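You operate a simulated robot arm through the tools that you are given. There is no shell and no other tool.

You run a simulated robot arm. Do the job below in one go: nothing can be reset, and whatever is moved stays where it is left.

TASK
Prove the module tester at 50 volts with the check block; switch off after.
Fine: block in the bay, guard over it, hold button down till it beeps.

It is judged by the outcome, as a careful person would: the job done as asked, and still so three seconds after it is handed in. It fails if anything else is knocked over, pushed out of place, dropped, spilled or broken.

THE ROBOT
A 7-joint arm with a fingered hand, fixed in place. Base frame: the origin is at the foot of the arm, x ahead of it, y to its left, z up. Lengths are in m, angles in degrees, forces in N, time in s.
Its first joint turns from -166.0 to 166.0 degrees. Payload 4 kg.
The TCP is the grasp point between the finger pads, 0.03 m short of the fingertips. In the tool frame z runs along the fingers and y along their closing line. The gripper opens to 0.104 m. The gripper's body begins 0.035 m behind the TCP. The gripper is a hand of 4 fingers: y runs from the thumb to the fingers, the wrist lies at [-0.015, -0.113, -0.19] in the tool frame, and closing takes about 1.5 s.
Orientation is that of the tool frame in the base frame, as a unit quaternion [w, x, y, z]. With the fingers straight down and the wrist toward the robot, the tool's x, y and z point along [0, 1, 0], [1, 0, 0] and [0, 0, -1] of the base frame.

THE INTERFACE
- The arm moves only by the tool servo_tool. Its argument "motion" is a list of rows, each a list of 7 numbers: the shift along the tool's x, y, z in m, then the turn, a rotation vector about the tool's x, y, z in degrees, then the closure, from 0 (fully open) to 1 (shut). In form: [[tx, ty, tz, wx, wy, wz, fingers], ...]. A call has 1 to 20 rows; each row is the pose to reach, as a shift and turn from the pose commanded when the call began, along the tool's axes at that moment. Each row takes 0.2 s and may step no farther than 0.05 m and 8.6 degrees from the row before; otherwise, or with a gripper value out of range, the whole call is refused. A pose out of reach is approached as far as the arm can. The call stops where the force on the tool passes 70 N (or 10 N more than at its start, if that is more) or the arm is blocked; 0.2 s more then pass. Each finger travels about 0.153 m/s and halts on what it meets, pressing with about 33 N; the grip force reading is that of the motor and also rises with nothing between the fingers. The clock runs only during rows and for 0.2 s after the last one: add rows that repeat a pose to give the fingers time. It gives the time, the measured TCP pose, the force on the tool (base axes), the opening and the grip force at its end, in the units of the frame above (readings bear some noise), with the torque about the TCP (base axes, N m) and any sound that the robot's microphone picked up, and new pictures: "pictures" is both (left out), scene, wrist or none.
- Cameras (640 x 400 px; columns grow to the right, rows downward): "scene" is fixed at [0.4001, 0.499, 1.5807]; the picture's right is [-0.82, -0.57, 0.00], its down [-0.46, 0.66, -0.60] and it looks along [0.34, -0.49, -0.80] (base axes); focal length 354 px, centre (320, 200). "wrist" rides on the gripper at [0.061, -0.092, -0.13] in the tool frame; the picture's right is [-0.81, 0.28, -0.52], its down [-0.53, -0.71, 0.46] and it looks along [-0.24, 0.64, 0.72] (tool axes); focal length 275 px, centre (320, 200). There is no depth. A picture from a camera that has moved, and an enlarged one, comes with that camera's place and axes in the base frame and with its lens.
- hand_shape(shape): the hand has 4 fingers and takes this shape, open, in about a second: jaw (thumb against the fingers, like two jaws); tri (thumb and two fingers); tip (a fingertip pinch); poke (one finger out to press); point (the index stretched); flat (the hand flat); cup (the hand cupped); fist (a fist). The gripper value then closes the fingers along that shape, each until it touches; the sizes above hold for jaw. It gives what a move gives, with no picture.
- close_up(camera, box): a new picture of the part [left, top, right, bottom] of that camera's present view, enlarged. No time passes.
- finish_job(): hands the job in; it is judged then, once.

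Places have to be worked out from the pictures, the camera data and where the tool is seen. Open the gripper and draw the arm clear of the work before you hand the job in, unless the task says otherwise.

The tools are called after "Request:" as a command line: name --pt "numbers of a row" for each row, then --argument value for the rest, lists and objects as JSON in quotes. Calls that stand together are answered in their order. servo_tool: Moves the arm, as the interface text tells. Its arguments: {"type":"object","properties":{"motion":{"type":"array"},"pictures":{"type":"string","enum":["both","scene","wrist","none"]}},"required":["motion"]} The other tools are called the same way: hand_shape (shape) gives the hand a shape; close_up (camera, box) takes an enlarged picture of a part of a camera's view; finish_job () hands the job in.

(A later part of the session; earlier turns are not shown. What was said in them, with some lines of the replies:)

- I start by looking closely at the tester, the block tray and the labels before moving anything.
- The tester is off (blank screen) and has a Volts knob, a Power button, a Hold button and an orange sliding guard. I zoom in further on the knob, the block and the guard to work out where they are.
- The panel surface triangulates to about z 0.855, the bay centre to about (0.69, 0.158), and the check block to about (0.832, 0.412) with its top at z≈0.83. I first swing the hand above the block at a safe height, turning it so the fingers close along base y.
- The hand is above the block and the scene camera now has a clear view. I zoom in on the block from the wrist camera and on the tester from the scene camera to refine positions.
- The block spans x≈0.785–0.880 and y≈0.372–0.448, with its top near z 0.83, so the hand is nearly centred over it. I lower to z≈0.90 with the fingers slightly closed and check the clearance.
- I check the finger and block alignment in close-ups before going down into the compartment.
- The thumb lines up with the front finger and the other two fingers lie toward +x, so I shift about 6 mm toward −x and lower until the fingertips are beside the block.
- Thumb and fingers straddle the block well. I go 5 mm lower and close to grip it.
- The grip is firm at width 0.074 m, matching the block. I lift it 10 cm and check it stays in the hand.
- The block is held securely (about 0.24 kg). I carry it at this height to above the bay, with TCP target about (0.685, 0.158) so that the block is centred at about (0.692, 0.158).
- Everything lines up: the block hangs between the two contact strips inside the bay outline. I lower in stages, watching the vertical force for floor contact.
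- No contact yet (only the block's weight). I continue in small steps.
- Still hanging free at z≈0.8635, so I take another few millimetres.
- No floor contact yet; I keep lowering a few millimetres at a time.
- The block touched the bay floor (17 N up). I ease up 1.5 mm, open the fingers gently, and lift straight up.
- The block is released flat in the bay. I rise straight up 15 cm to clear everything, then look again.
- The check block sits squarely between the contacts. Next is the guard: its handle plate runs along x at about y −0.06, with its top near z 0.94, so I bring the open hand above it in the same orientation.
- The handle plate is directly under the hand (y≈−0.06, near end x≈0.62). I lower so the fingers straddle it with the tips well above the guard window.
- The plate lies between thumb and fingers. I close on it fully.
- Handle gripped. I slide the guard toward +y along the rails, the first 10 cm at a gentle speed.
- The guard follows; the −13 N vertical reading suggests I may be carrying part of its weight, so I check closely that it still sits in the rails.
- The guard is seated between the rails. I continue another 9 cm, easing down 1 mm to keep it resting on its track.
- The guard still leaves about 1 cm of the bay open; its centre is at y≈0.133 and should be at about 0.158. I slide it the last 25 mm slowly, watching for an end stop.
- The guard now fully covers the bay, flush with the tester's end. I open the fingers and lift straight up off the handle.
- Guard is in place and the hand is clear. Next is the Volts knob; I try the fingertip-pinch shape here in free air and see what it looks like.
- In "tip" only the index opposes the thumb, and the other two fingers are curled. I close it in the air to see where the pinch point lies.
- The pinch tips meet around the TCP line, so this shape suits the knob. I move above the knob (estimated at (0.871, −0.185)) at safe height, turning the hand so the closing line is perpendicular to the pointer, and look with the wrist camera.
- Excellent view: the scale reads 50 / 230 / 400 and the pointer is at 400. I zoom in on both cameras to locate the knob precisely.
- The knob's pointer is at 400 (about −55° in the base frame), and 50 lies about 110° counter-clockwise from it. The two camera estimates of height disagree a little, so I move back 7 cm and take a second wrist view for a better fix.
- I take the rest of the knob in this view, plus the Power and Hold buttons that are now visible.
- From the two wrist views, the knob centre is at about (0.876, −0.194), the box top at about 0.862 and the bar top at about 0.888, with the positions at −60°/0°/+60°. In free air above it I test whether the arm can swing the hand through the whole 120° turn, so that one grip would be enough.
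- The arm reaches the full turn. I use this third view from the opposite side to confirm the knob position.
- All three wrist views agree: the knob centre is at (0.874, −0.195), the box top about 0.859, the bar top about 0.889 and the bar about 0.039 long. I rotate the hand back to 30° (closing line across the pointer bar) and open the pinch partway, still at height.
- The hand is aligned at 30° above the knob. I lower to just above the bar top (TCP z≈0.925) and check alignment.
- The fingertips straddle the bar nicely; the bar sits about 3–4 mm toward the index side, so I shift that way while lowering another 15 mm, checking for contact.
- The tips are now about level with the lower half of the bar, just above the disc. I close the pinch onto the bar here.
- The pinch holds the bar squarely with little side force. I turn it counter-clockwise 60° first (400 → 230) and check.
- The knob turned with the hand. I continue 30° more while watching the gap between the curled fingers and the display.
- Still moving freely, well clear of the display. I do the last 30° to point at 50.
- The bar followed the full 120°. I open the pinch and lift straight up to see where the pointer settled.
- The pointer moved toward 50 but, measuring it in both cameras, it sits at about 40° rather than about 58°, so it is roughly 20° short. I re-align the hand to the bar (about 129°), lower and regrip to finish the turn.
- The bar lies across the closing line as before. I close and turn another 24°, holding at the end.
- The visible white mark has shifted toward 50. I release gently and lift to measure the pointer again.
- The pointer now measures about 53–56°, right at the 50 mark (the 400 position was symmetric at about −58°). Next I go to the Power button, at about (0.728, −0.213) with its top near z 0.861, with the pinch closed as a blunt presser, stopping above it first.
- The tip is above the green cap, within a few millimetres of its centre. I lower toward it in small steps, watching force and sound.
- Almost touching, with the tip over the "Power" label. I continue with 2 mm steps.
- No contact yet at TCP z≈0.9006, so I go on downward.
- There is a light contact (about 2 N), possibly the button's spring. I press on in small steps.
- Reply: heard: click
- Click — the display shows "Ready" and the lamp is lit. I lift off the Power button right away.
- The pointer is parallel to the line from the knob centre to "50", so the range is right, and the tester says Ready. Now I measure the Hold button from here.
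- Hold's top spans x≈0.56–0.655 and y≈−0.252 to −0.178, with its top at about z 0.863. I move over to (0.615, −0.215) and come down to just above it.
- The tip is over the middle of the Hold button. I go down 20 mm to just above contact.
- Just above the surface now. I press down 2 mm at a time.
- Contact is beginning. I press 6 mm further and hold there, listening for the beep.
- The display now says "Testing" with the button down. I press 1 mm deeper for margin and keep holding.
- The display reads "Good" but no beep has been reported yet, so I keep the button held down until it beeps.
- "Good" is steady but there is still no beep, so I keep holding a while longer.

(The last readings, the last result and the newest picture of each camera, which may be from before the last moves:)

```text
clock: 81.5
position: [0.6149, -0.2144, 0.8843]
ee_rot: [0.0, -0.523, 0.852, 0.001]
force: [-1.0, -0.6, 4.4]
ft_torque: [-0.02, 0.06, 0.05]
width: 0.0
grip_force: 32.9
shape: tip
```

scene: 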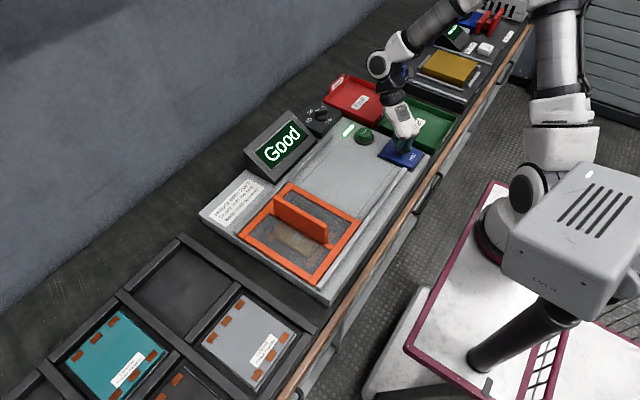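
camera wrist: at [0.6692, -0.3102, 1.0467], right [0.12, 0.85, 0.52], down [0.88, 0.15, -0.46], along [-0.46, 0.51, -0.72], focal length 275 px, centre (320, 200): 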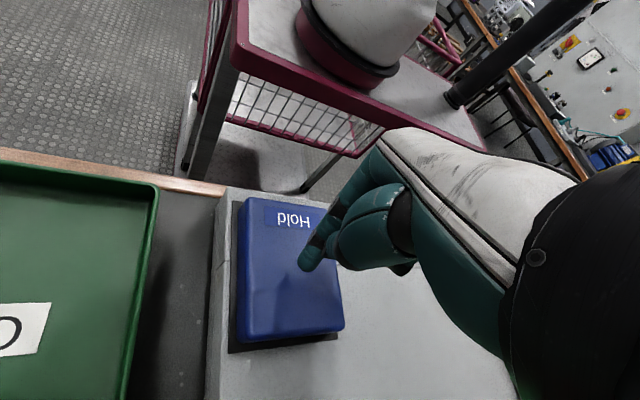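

Still "Good" with no sound; holding costs nothing, so I keep it down for further periods before deciding.

Request:
servo_tool --pt "0 0 0 0 0 0 1.0" --pt "0 0 0 0 0 0 1.0" --pt "0 0 0 0 0 0 1.0" --pt "0 0 0 0 0 0 1.0" --pt "0 0 0 0 0 0 1.0" --pt "0 0 0 0 0 0 1.0" --pt "0 0 0 0 0 0 1.0" --pt "0 0 0 0 0 0 1.0" --pt "0 0 0 0 0 0 1.0" --pt "0 0 0 0 0 0 1.0" --pt "0 0 0 0 0 0 1.0" --pt "0 0 0 0 0 0 1.0" --pt "0 0 0 0 0 0 1.0" --pt "0 0 0 0 0 0 1.0" --pt "0 0 0 0 0 0 1.0" --pt "0 0 0 0 0 0 1.0" --pt "0 0 0 0 0 0 1.0" --pt "0 0 0 0 0 0 1.0" --pt "0 0 0 0 0 0 1.0" --pt "0 0 0 0 0 0 1.0" --pictures "scene"

Request:
close_up --camera "scene" --box '[230, 90, 390, 190]'

Request:
close_up --camera "scene" --box '[220, 170, 380, 290]'

```text
clock: 85.7
position: [0.6145, -0.2148, 0.885]
ee_rot: [0.0, -0.523, 0.852, 0.0]
force: [-0.8, -0.3, 3.4]
ft_torque: [0.0, 0.06, 0.01]
width: 0.0001
grip_force: 32.8
shape: tip
```

scene: 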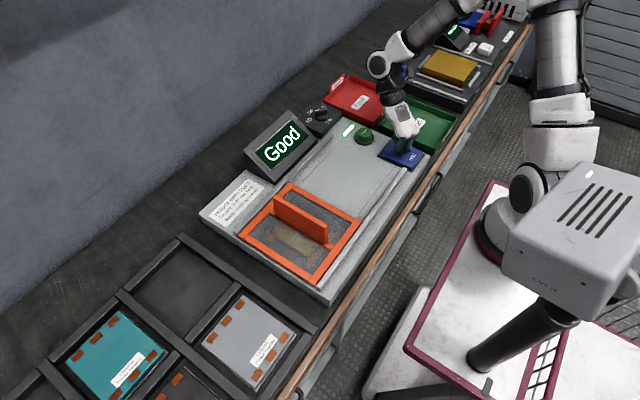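

```text
4.00 times, centred on (310, 140) of scene
camera zoom: at [0.4001, 0.499, 1.5807], right [-0.82, -0.57, 0.0], down [-0.46, 0.66, -0.6], along [0.34, -0.49, -0.8], focal length 1417 px, centre (360, 440)
```

zoom: 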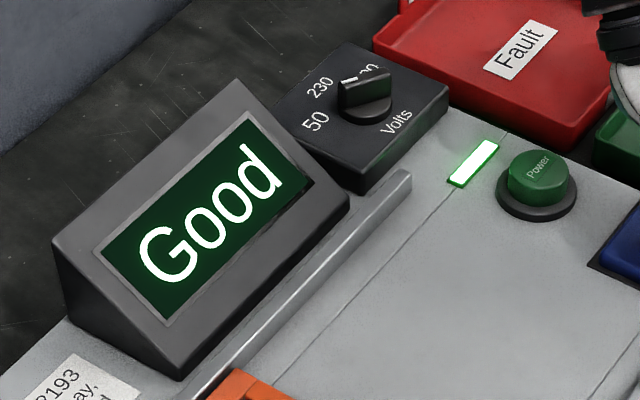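

```text
3.33 times, centred on (300, 230) of scene
camera zoom: at [0.4001, 0.499, 1.5807], right [-0.82, -0.57, 0.0], down [-0.46, 0.66, -0.6], along [0.34, -0.49, -0.8], focal length 1181 px, centre (387, 100)
```

zoom: 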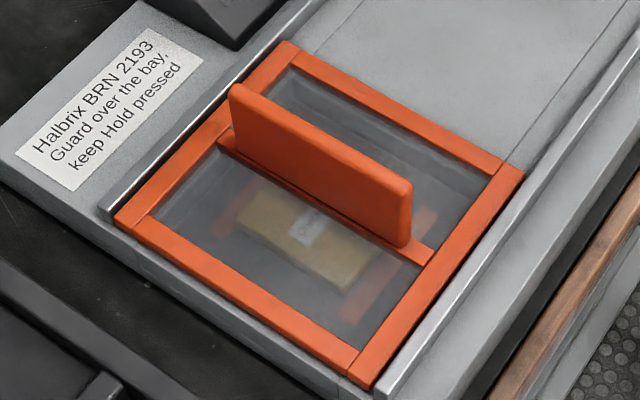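

Thirteen seconds held, the test result "Good" is stable, and nothing has been heard. I give it two more full hold periods in case the beep is just late.

Request:
servo_tool --pt "0 0 0 0 0 0 1.0" --pt "0 0 0 0 0 0 1.0" --pt "0 0 0 0 0 0 1.0" --pt "0 0 0 0 0 0 1.0" --pt "0 0 0 0 0 0 1.0" --pt "0 0 0 0 0 0 1.0" --pt "0 0 0 0 0 0 1.0" --pt "0 0 0 0 0 0 1.0" --pt "0 0 0 0 0 0 1.0" --pt "0 0 0 0 0 0 1.0" --pt "0 0 0 0 0 0 1.0" --pt "0 0 0 0 0 0 1.0" --pt "0 0 0 0 0 0 1.0" --pt "0 0 0 0 0 0 1.0" --pt "0 0 0 0 0 0 1.0" --pt "0 0 0 0 0 0 1.0" --pt "0 0 0 0 0 0 1.0" --pt "0 0 0 0 0 0 1.0" --pt "0 0 0 0 0 0 1.0" --pt "0 0 0 0 0 0 1.0" --pictures "none"

Request:
servo_tool --pt "0 0 0 0 0 0 1.0" --pt "0 0 0 0 0 0 1.0" --pt "0 0 0 0 0 0 1.0" --pt "0 0 0 0 0 0 1.0" --pt "0 0 0 0 0 0 1.0" --pt "0 0 0 0 0 0 1.0" --pt "0 0 0 0 0 0 1.0" --pt "0 0 0 0 0 0 1.0" --pt "0 0 0 0 0 0 1.0" --pt "0 0 0 0 0 0 1.0" --pt "0 0 0 0 0 0 1.0" --pt "0 0 0 0 0 0 1.0" --pt "0 0 0 0 0 0 1.0" --pt "0 0 0 0 0 0 1.0" --pt "0 0 0 0 0 0 1.0" --pt "0 0 0 0 0 0 1.0" --pt "0 0 0 0 0 0 1.0" --pt "0 0 0 0 0 0 1.0" --pt "0 0 0 0 0 0 1.0" --pt "0 0 0 0 0 0 1.0" --pictures "scene"

```text
clock: 89.9
position: [0.6153, -0.2151, 0.8848]
ee_rot: [0.0, -0.522, 0.853, 0.0]
force: [0.0, -0.7, 4.3]
ft_torque: [0.03, 0.03, -0.01]
width: 0.0
grip_force: 32.7
shape: tip
```

```text
clock: 94.1
position: [0.6167, -0.2147, 0.8853]
ee_rot: [0.0, -0.523, 0.852, 0.0]
force: [-0.5, 1.1, 4.7]
ft_torque: [0.01, 0.02, -0.03]
width: 0.0
grip_force: 32.6
shape: tip
```

scene: 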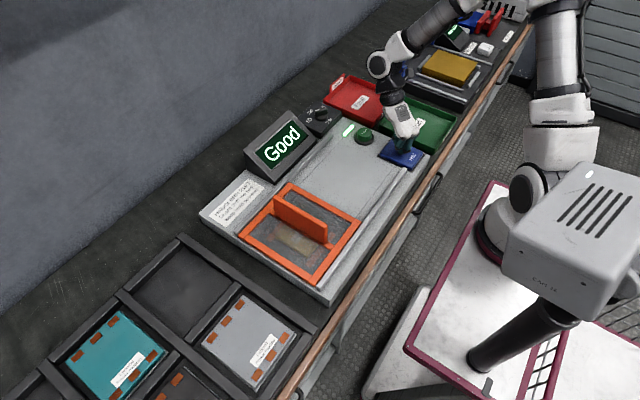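

After 21 s of holding, the tester shows a steady "Good" and stays silent, so the test cycle is evidently complete and the result is on the screen. I release Hold and see what the display and microphone say.

Request:
servo_tool --pt "0 0 -0.006 0 0 0 1.0" --pt "0 0 -0.015 0 0 0 1.0" --pt "0 0 -0.03 0 0 0 1.0" --pt "0 0 -0.03 0 0 0 1.0" --pt "0 0 -0.03 0 0 0 1.0" --pictures "both"

Request:
close_up --camera "scene" --box '[230, 90, 390, 190]'

```text
clock: 95.3
position: [0.6161, -0.2145, 0.9144]
ee_rot: [0.0, -0.523, 0.853, 0.0]
force: [0.4, 0.6, 1.0]
ft_torque: [0.0, 0.01, 0.0]
width: 0.0003
grip_force: 33.0
shape: tip
camera wrist: at [0.6709, -0.3103, 1.0435], right [0.12, 0.85, 0.52], down [0.88, 0.15, -0.46], along [-0.46, 0.51, -0.72], focal length 275 px, centre (320, 200)
```

scene: 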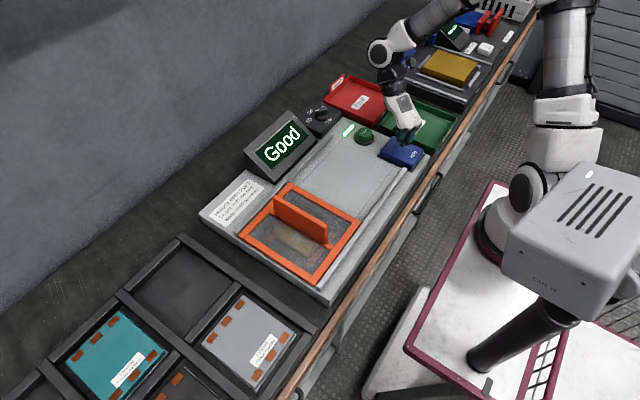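
wrist: 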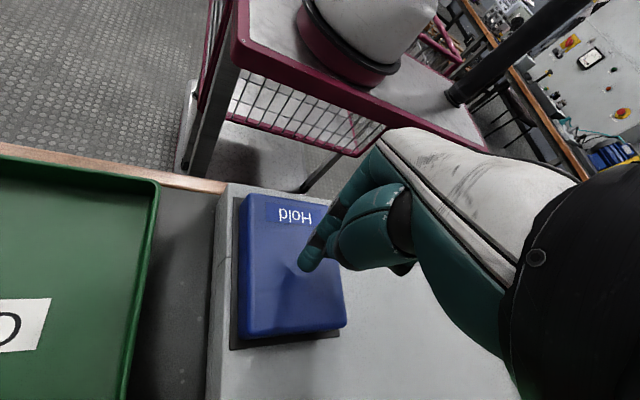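

```text
4.00 times, centred on (310, 140) of scene
camera zoom: at [0.4001, 0.499, 1.5807], right [-0.82, -0.57, 0.0], down [-0.46, 0.66, -0.6], along [0.34, -0.49, -0.8], focal length 1417 px, centre (360, 440)
```

zoom: 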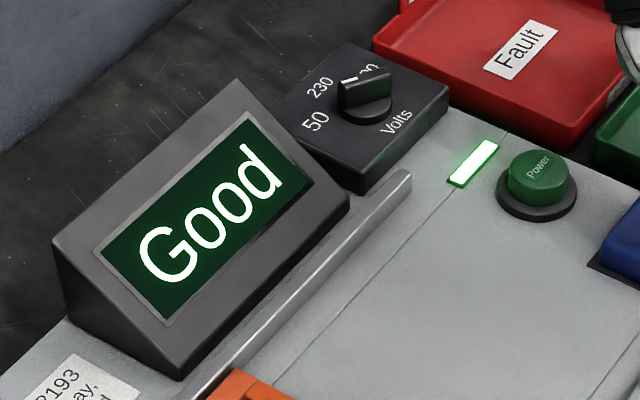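

"Good" stays latched after release. Re-checking the knob with full perspective, it stands at about +57°, exactly mirroring the 400 position, so the test ran at 50 V. Now I go back over the Power button to switch off, first raising the hand.

Request:
servo_tool --pt "0 0 -0.04 0 0 0 1.0" --pt "0 0 -0.083 0 0 0 1.0" --pt "-0.0106 -0.02 -0.083 0 0 0 1.0" --pt "-0.0212 -0.04 -0.083 0 0 0 1.0" --pt "-0.0319 -0.06 -0.083 0 0 0 1.0" --pt "-0.0425 -0.08 -0.083 0 0 0 1.0" --pt "-0.0531 -0.0998 -0.083 0 0 0 1.0" --pt "-0.0531 -0.0998 -0.045 0 0 0 1.0" --pt "-0.0531 -0.0998 -0.01 0 0 0 1.0" --pt "-0.0531 -0.0998 0.01 0 0 0 1.0" --pt "-0.0531 -0.0998 0.01 0 0 0 1.0" --pictures "both"

Request:
close_up --camera "scene" --box '[310, 90, 438, 170]'

```text
clock: 97.7
position: [0.7286, -0.2122, 0.9063]
ee_rot: [0.0, -0.523, 0.852, 0.0]
force: [-0.5, -0.3, 0.6]
ft_torque: [-0.01, 0.03, -0.01]
width: 0.0001
grip_force: 32.7
shape: tip
camera wrist: at [0.7834, -0.3078, 1.0346], right [0.12, 0.85, 0.52], down [0.88, 0.15, -0.46], along [-0.46, 0.51, -0.72], focal length 275 px, centre (320, 200)
```

scene: 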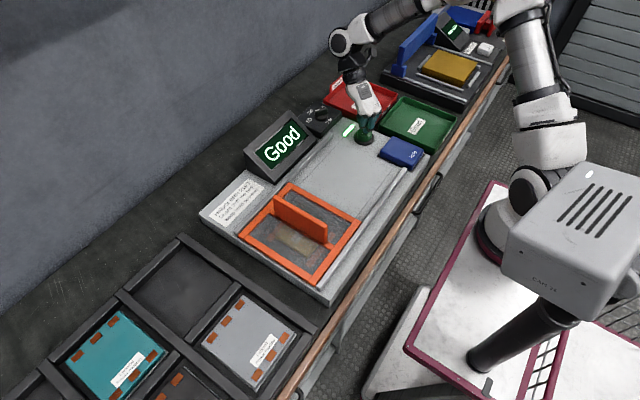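
wrist: 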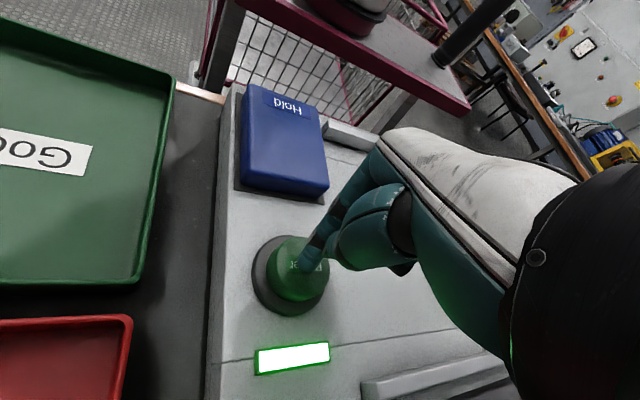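

```text
5.00 times, centred on (374, 130) of scene
camera zoom: at [0.4001, 0.499, 1.5807], right [-0.82, -0.57, 0.0], down [-0.46, 0.66, -0.6], along [0.34, -0.49, -0.8], focal length 1771 px, centre (50, 550)
```

zoom: 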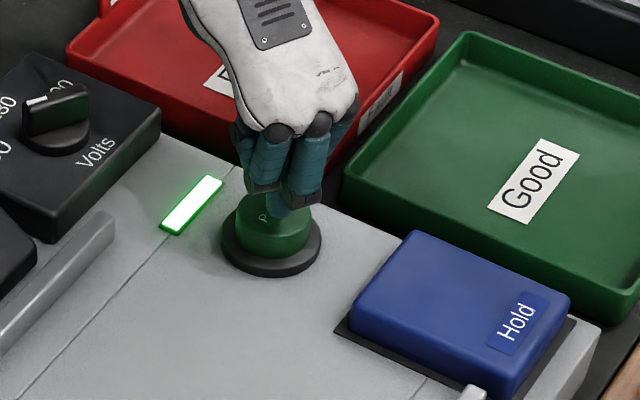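

Same spot as before over the Power cap. I press it down to the depth where it clicked (17 mm further), stopping at the click.

Request:
servo_tool --pt "0 0 0.005 0 0 0 1.0" --pt "0 0 0.01 0 0 0 1.0" --pt "0 0 0.013 0 0 0 1.0" --pt "0 0 0.015 0 0 0 1.0" --pt "0 0 0.017 0 0 0 1.0" --pt "0 0 0.017 0 0 0 1.0" --pictures "scene"

```text
clock: 99.1
position: [0.7276, -0.213, 0.8875]
ee_rot: [0.0, -0.522, 0.853, 0.0]
force: [0.2, -0.2, 3.4]
ft_torque: [0.04, 0.0, 0.01]
width: 0.0001
grip_force: 33.2
shape: tip
heard: click
```

scene: 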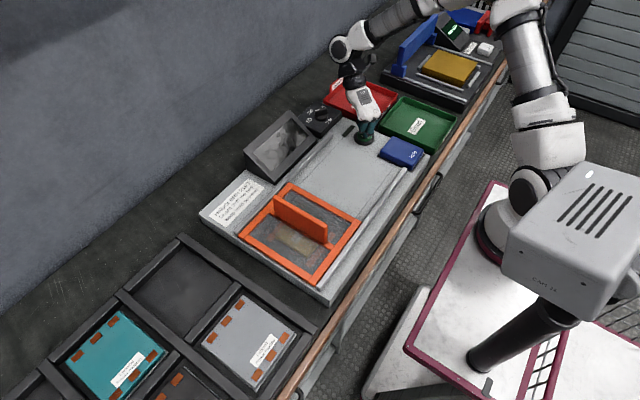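

Click, and the display and lamp are off. I lift straight off the button and up to a clear height, opening the fingers in free air.

Request:
servo_tool --pt "0 0 -0.01 0 0 0 1.0" --pt "0 0 -0.04 0 0 0 1.0" --pt "0 0 -0.08 0 0 0 1.0" --pt "0 0 -0.12 0 0 0 1.0" --pt "0 0 -0.16 0 0 0 0.8" --pt "0 0 -0.2 0 0 0 0.5" --pt "0 0 -0.23 0 0 0 0.2" --pt "0 0 -0.25 0 0 0 0.0" --pt "0 0 -0.25 0 0 0 0.0" --pt "0 0 -0.25 0 0 0 0.0" --pictures "both"

Request:
close_up --camera "scene" --box '[200, 90, 440, 300]'

```text
clock: 101.3
position: [0.7296, -0.2129, 1.1349]
ee_rot: [0.0, -0.522, 0.853, 0.0]
force: [-0.5, -0.7, 1.2]
ft_torque: [-0.03, -0.01, 0.01]
width: 0.1037
grip_force: 0.0
shape: tip
camera wrist: at [0.784, -0.3092, 1.2645], right [0.12, 0.85, 0.52], down [0.88, 0.15, -0.46], along [-0.46, 0.51, -0.72], focal length 275 px, centre (320, 200)
```

scene: 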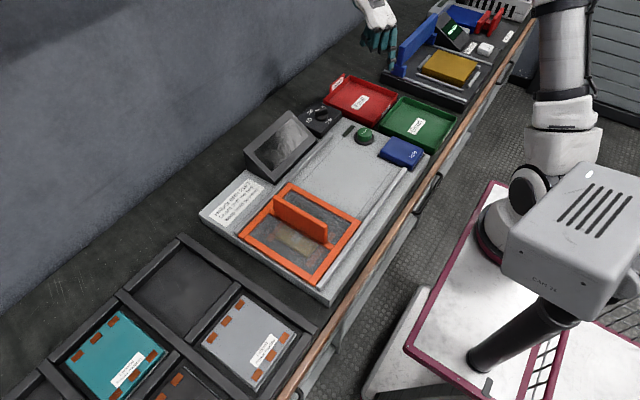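
wrist: 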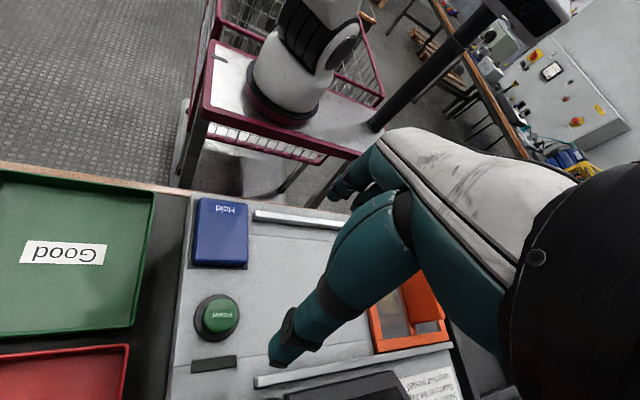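

```text
1.90 times, centred on (320, 195) of scene
camera zoom: at [0.4001, 0.499, 1.5807], right [-0.82, -0.57, 0.0], down [-0.46, 0.66, -0.6], along [0.34, -0.49, -0.8], focal length 675 px, centre (320, 210)
```

zoom: 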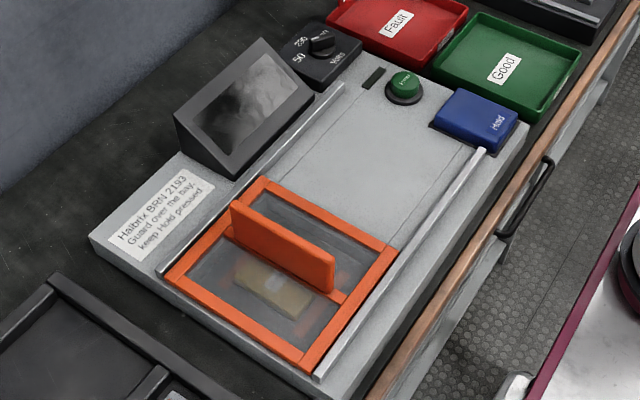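

The tester is off (screen and lamp dark), the block is in the bay under the guard, the knob is at 50 and nothing else has been disturbed. The hand is open and well clear above the work, so I hand the job in.

Request:
finish_job

```text
The job is handed in.
```

The tester read "Good" at 50 V with the check block, and I switched it off afterwards. I never heard a beep.

- **Setup:** I put the check block in the bay and slid the guard fully over it. I then turned the Volts knob from 400 to 50 and switched on, and the display read "Ready".
- **Knob:** My first turn stopped about 20° short of 50, so I gripped it again and finished the turn before testing. The pointer ended up lined up with the 50 mark.
- **Test:** I held the Hold button for about 21 seconds. The display went from "Testing" to "Good" within the first few seconds and stayed there, including after I released the button. The microphone did pick up both Power button clicks, so the beeper may not be working.
- **How I left it:** The screen and lamp are off, the block is still in the bay under the guard, and the knob is still at 50. As far as the pictures show, nothing else was moved.
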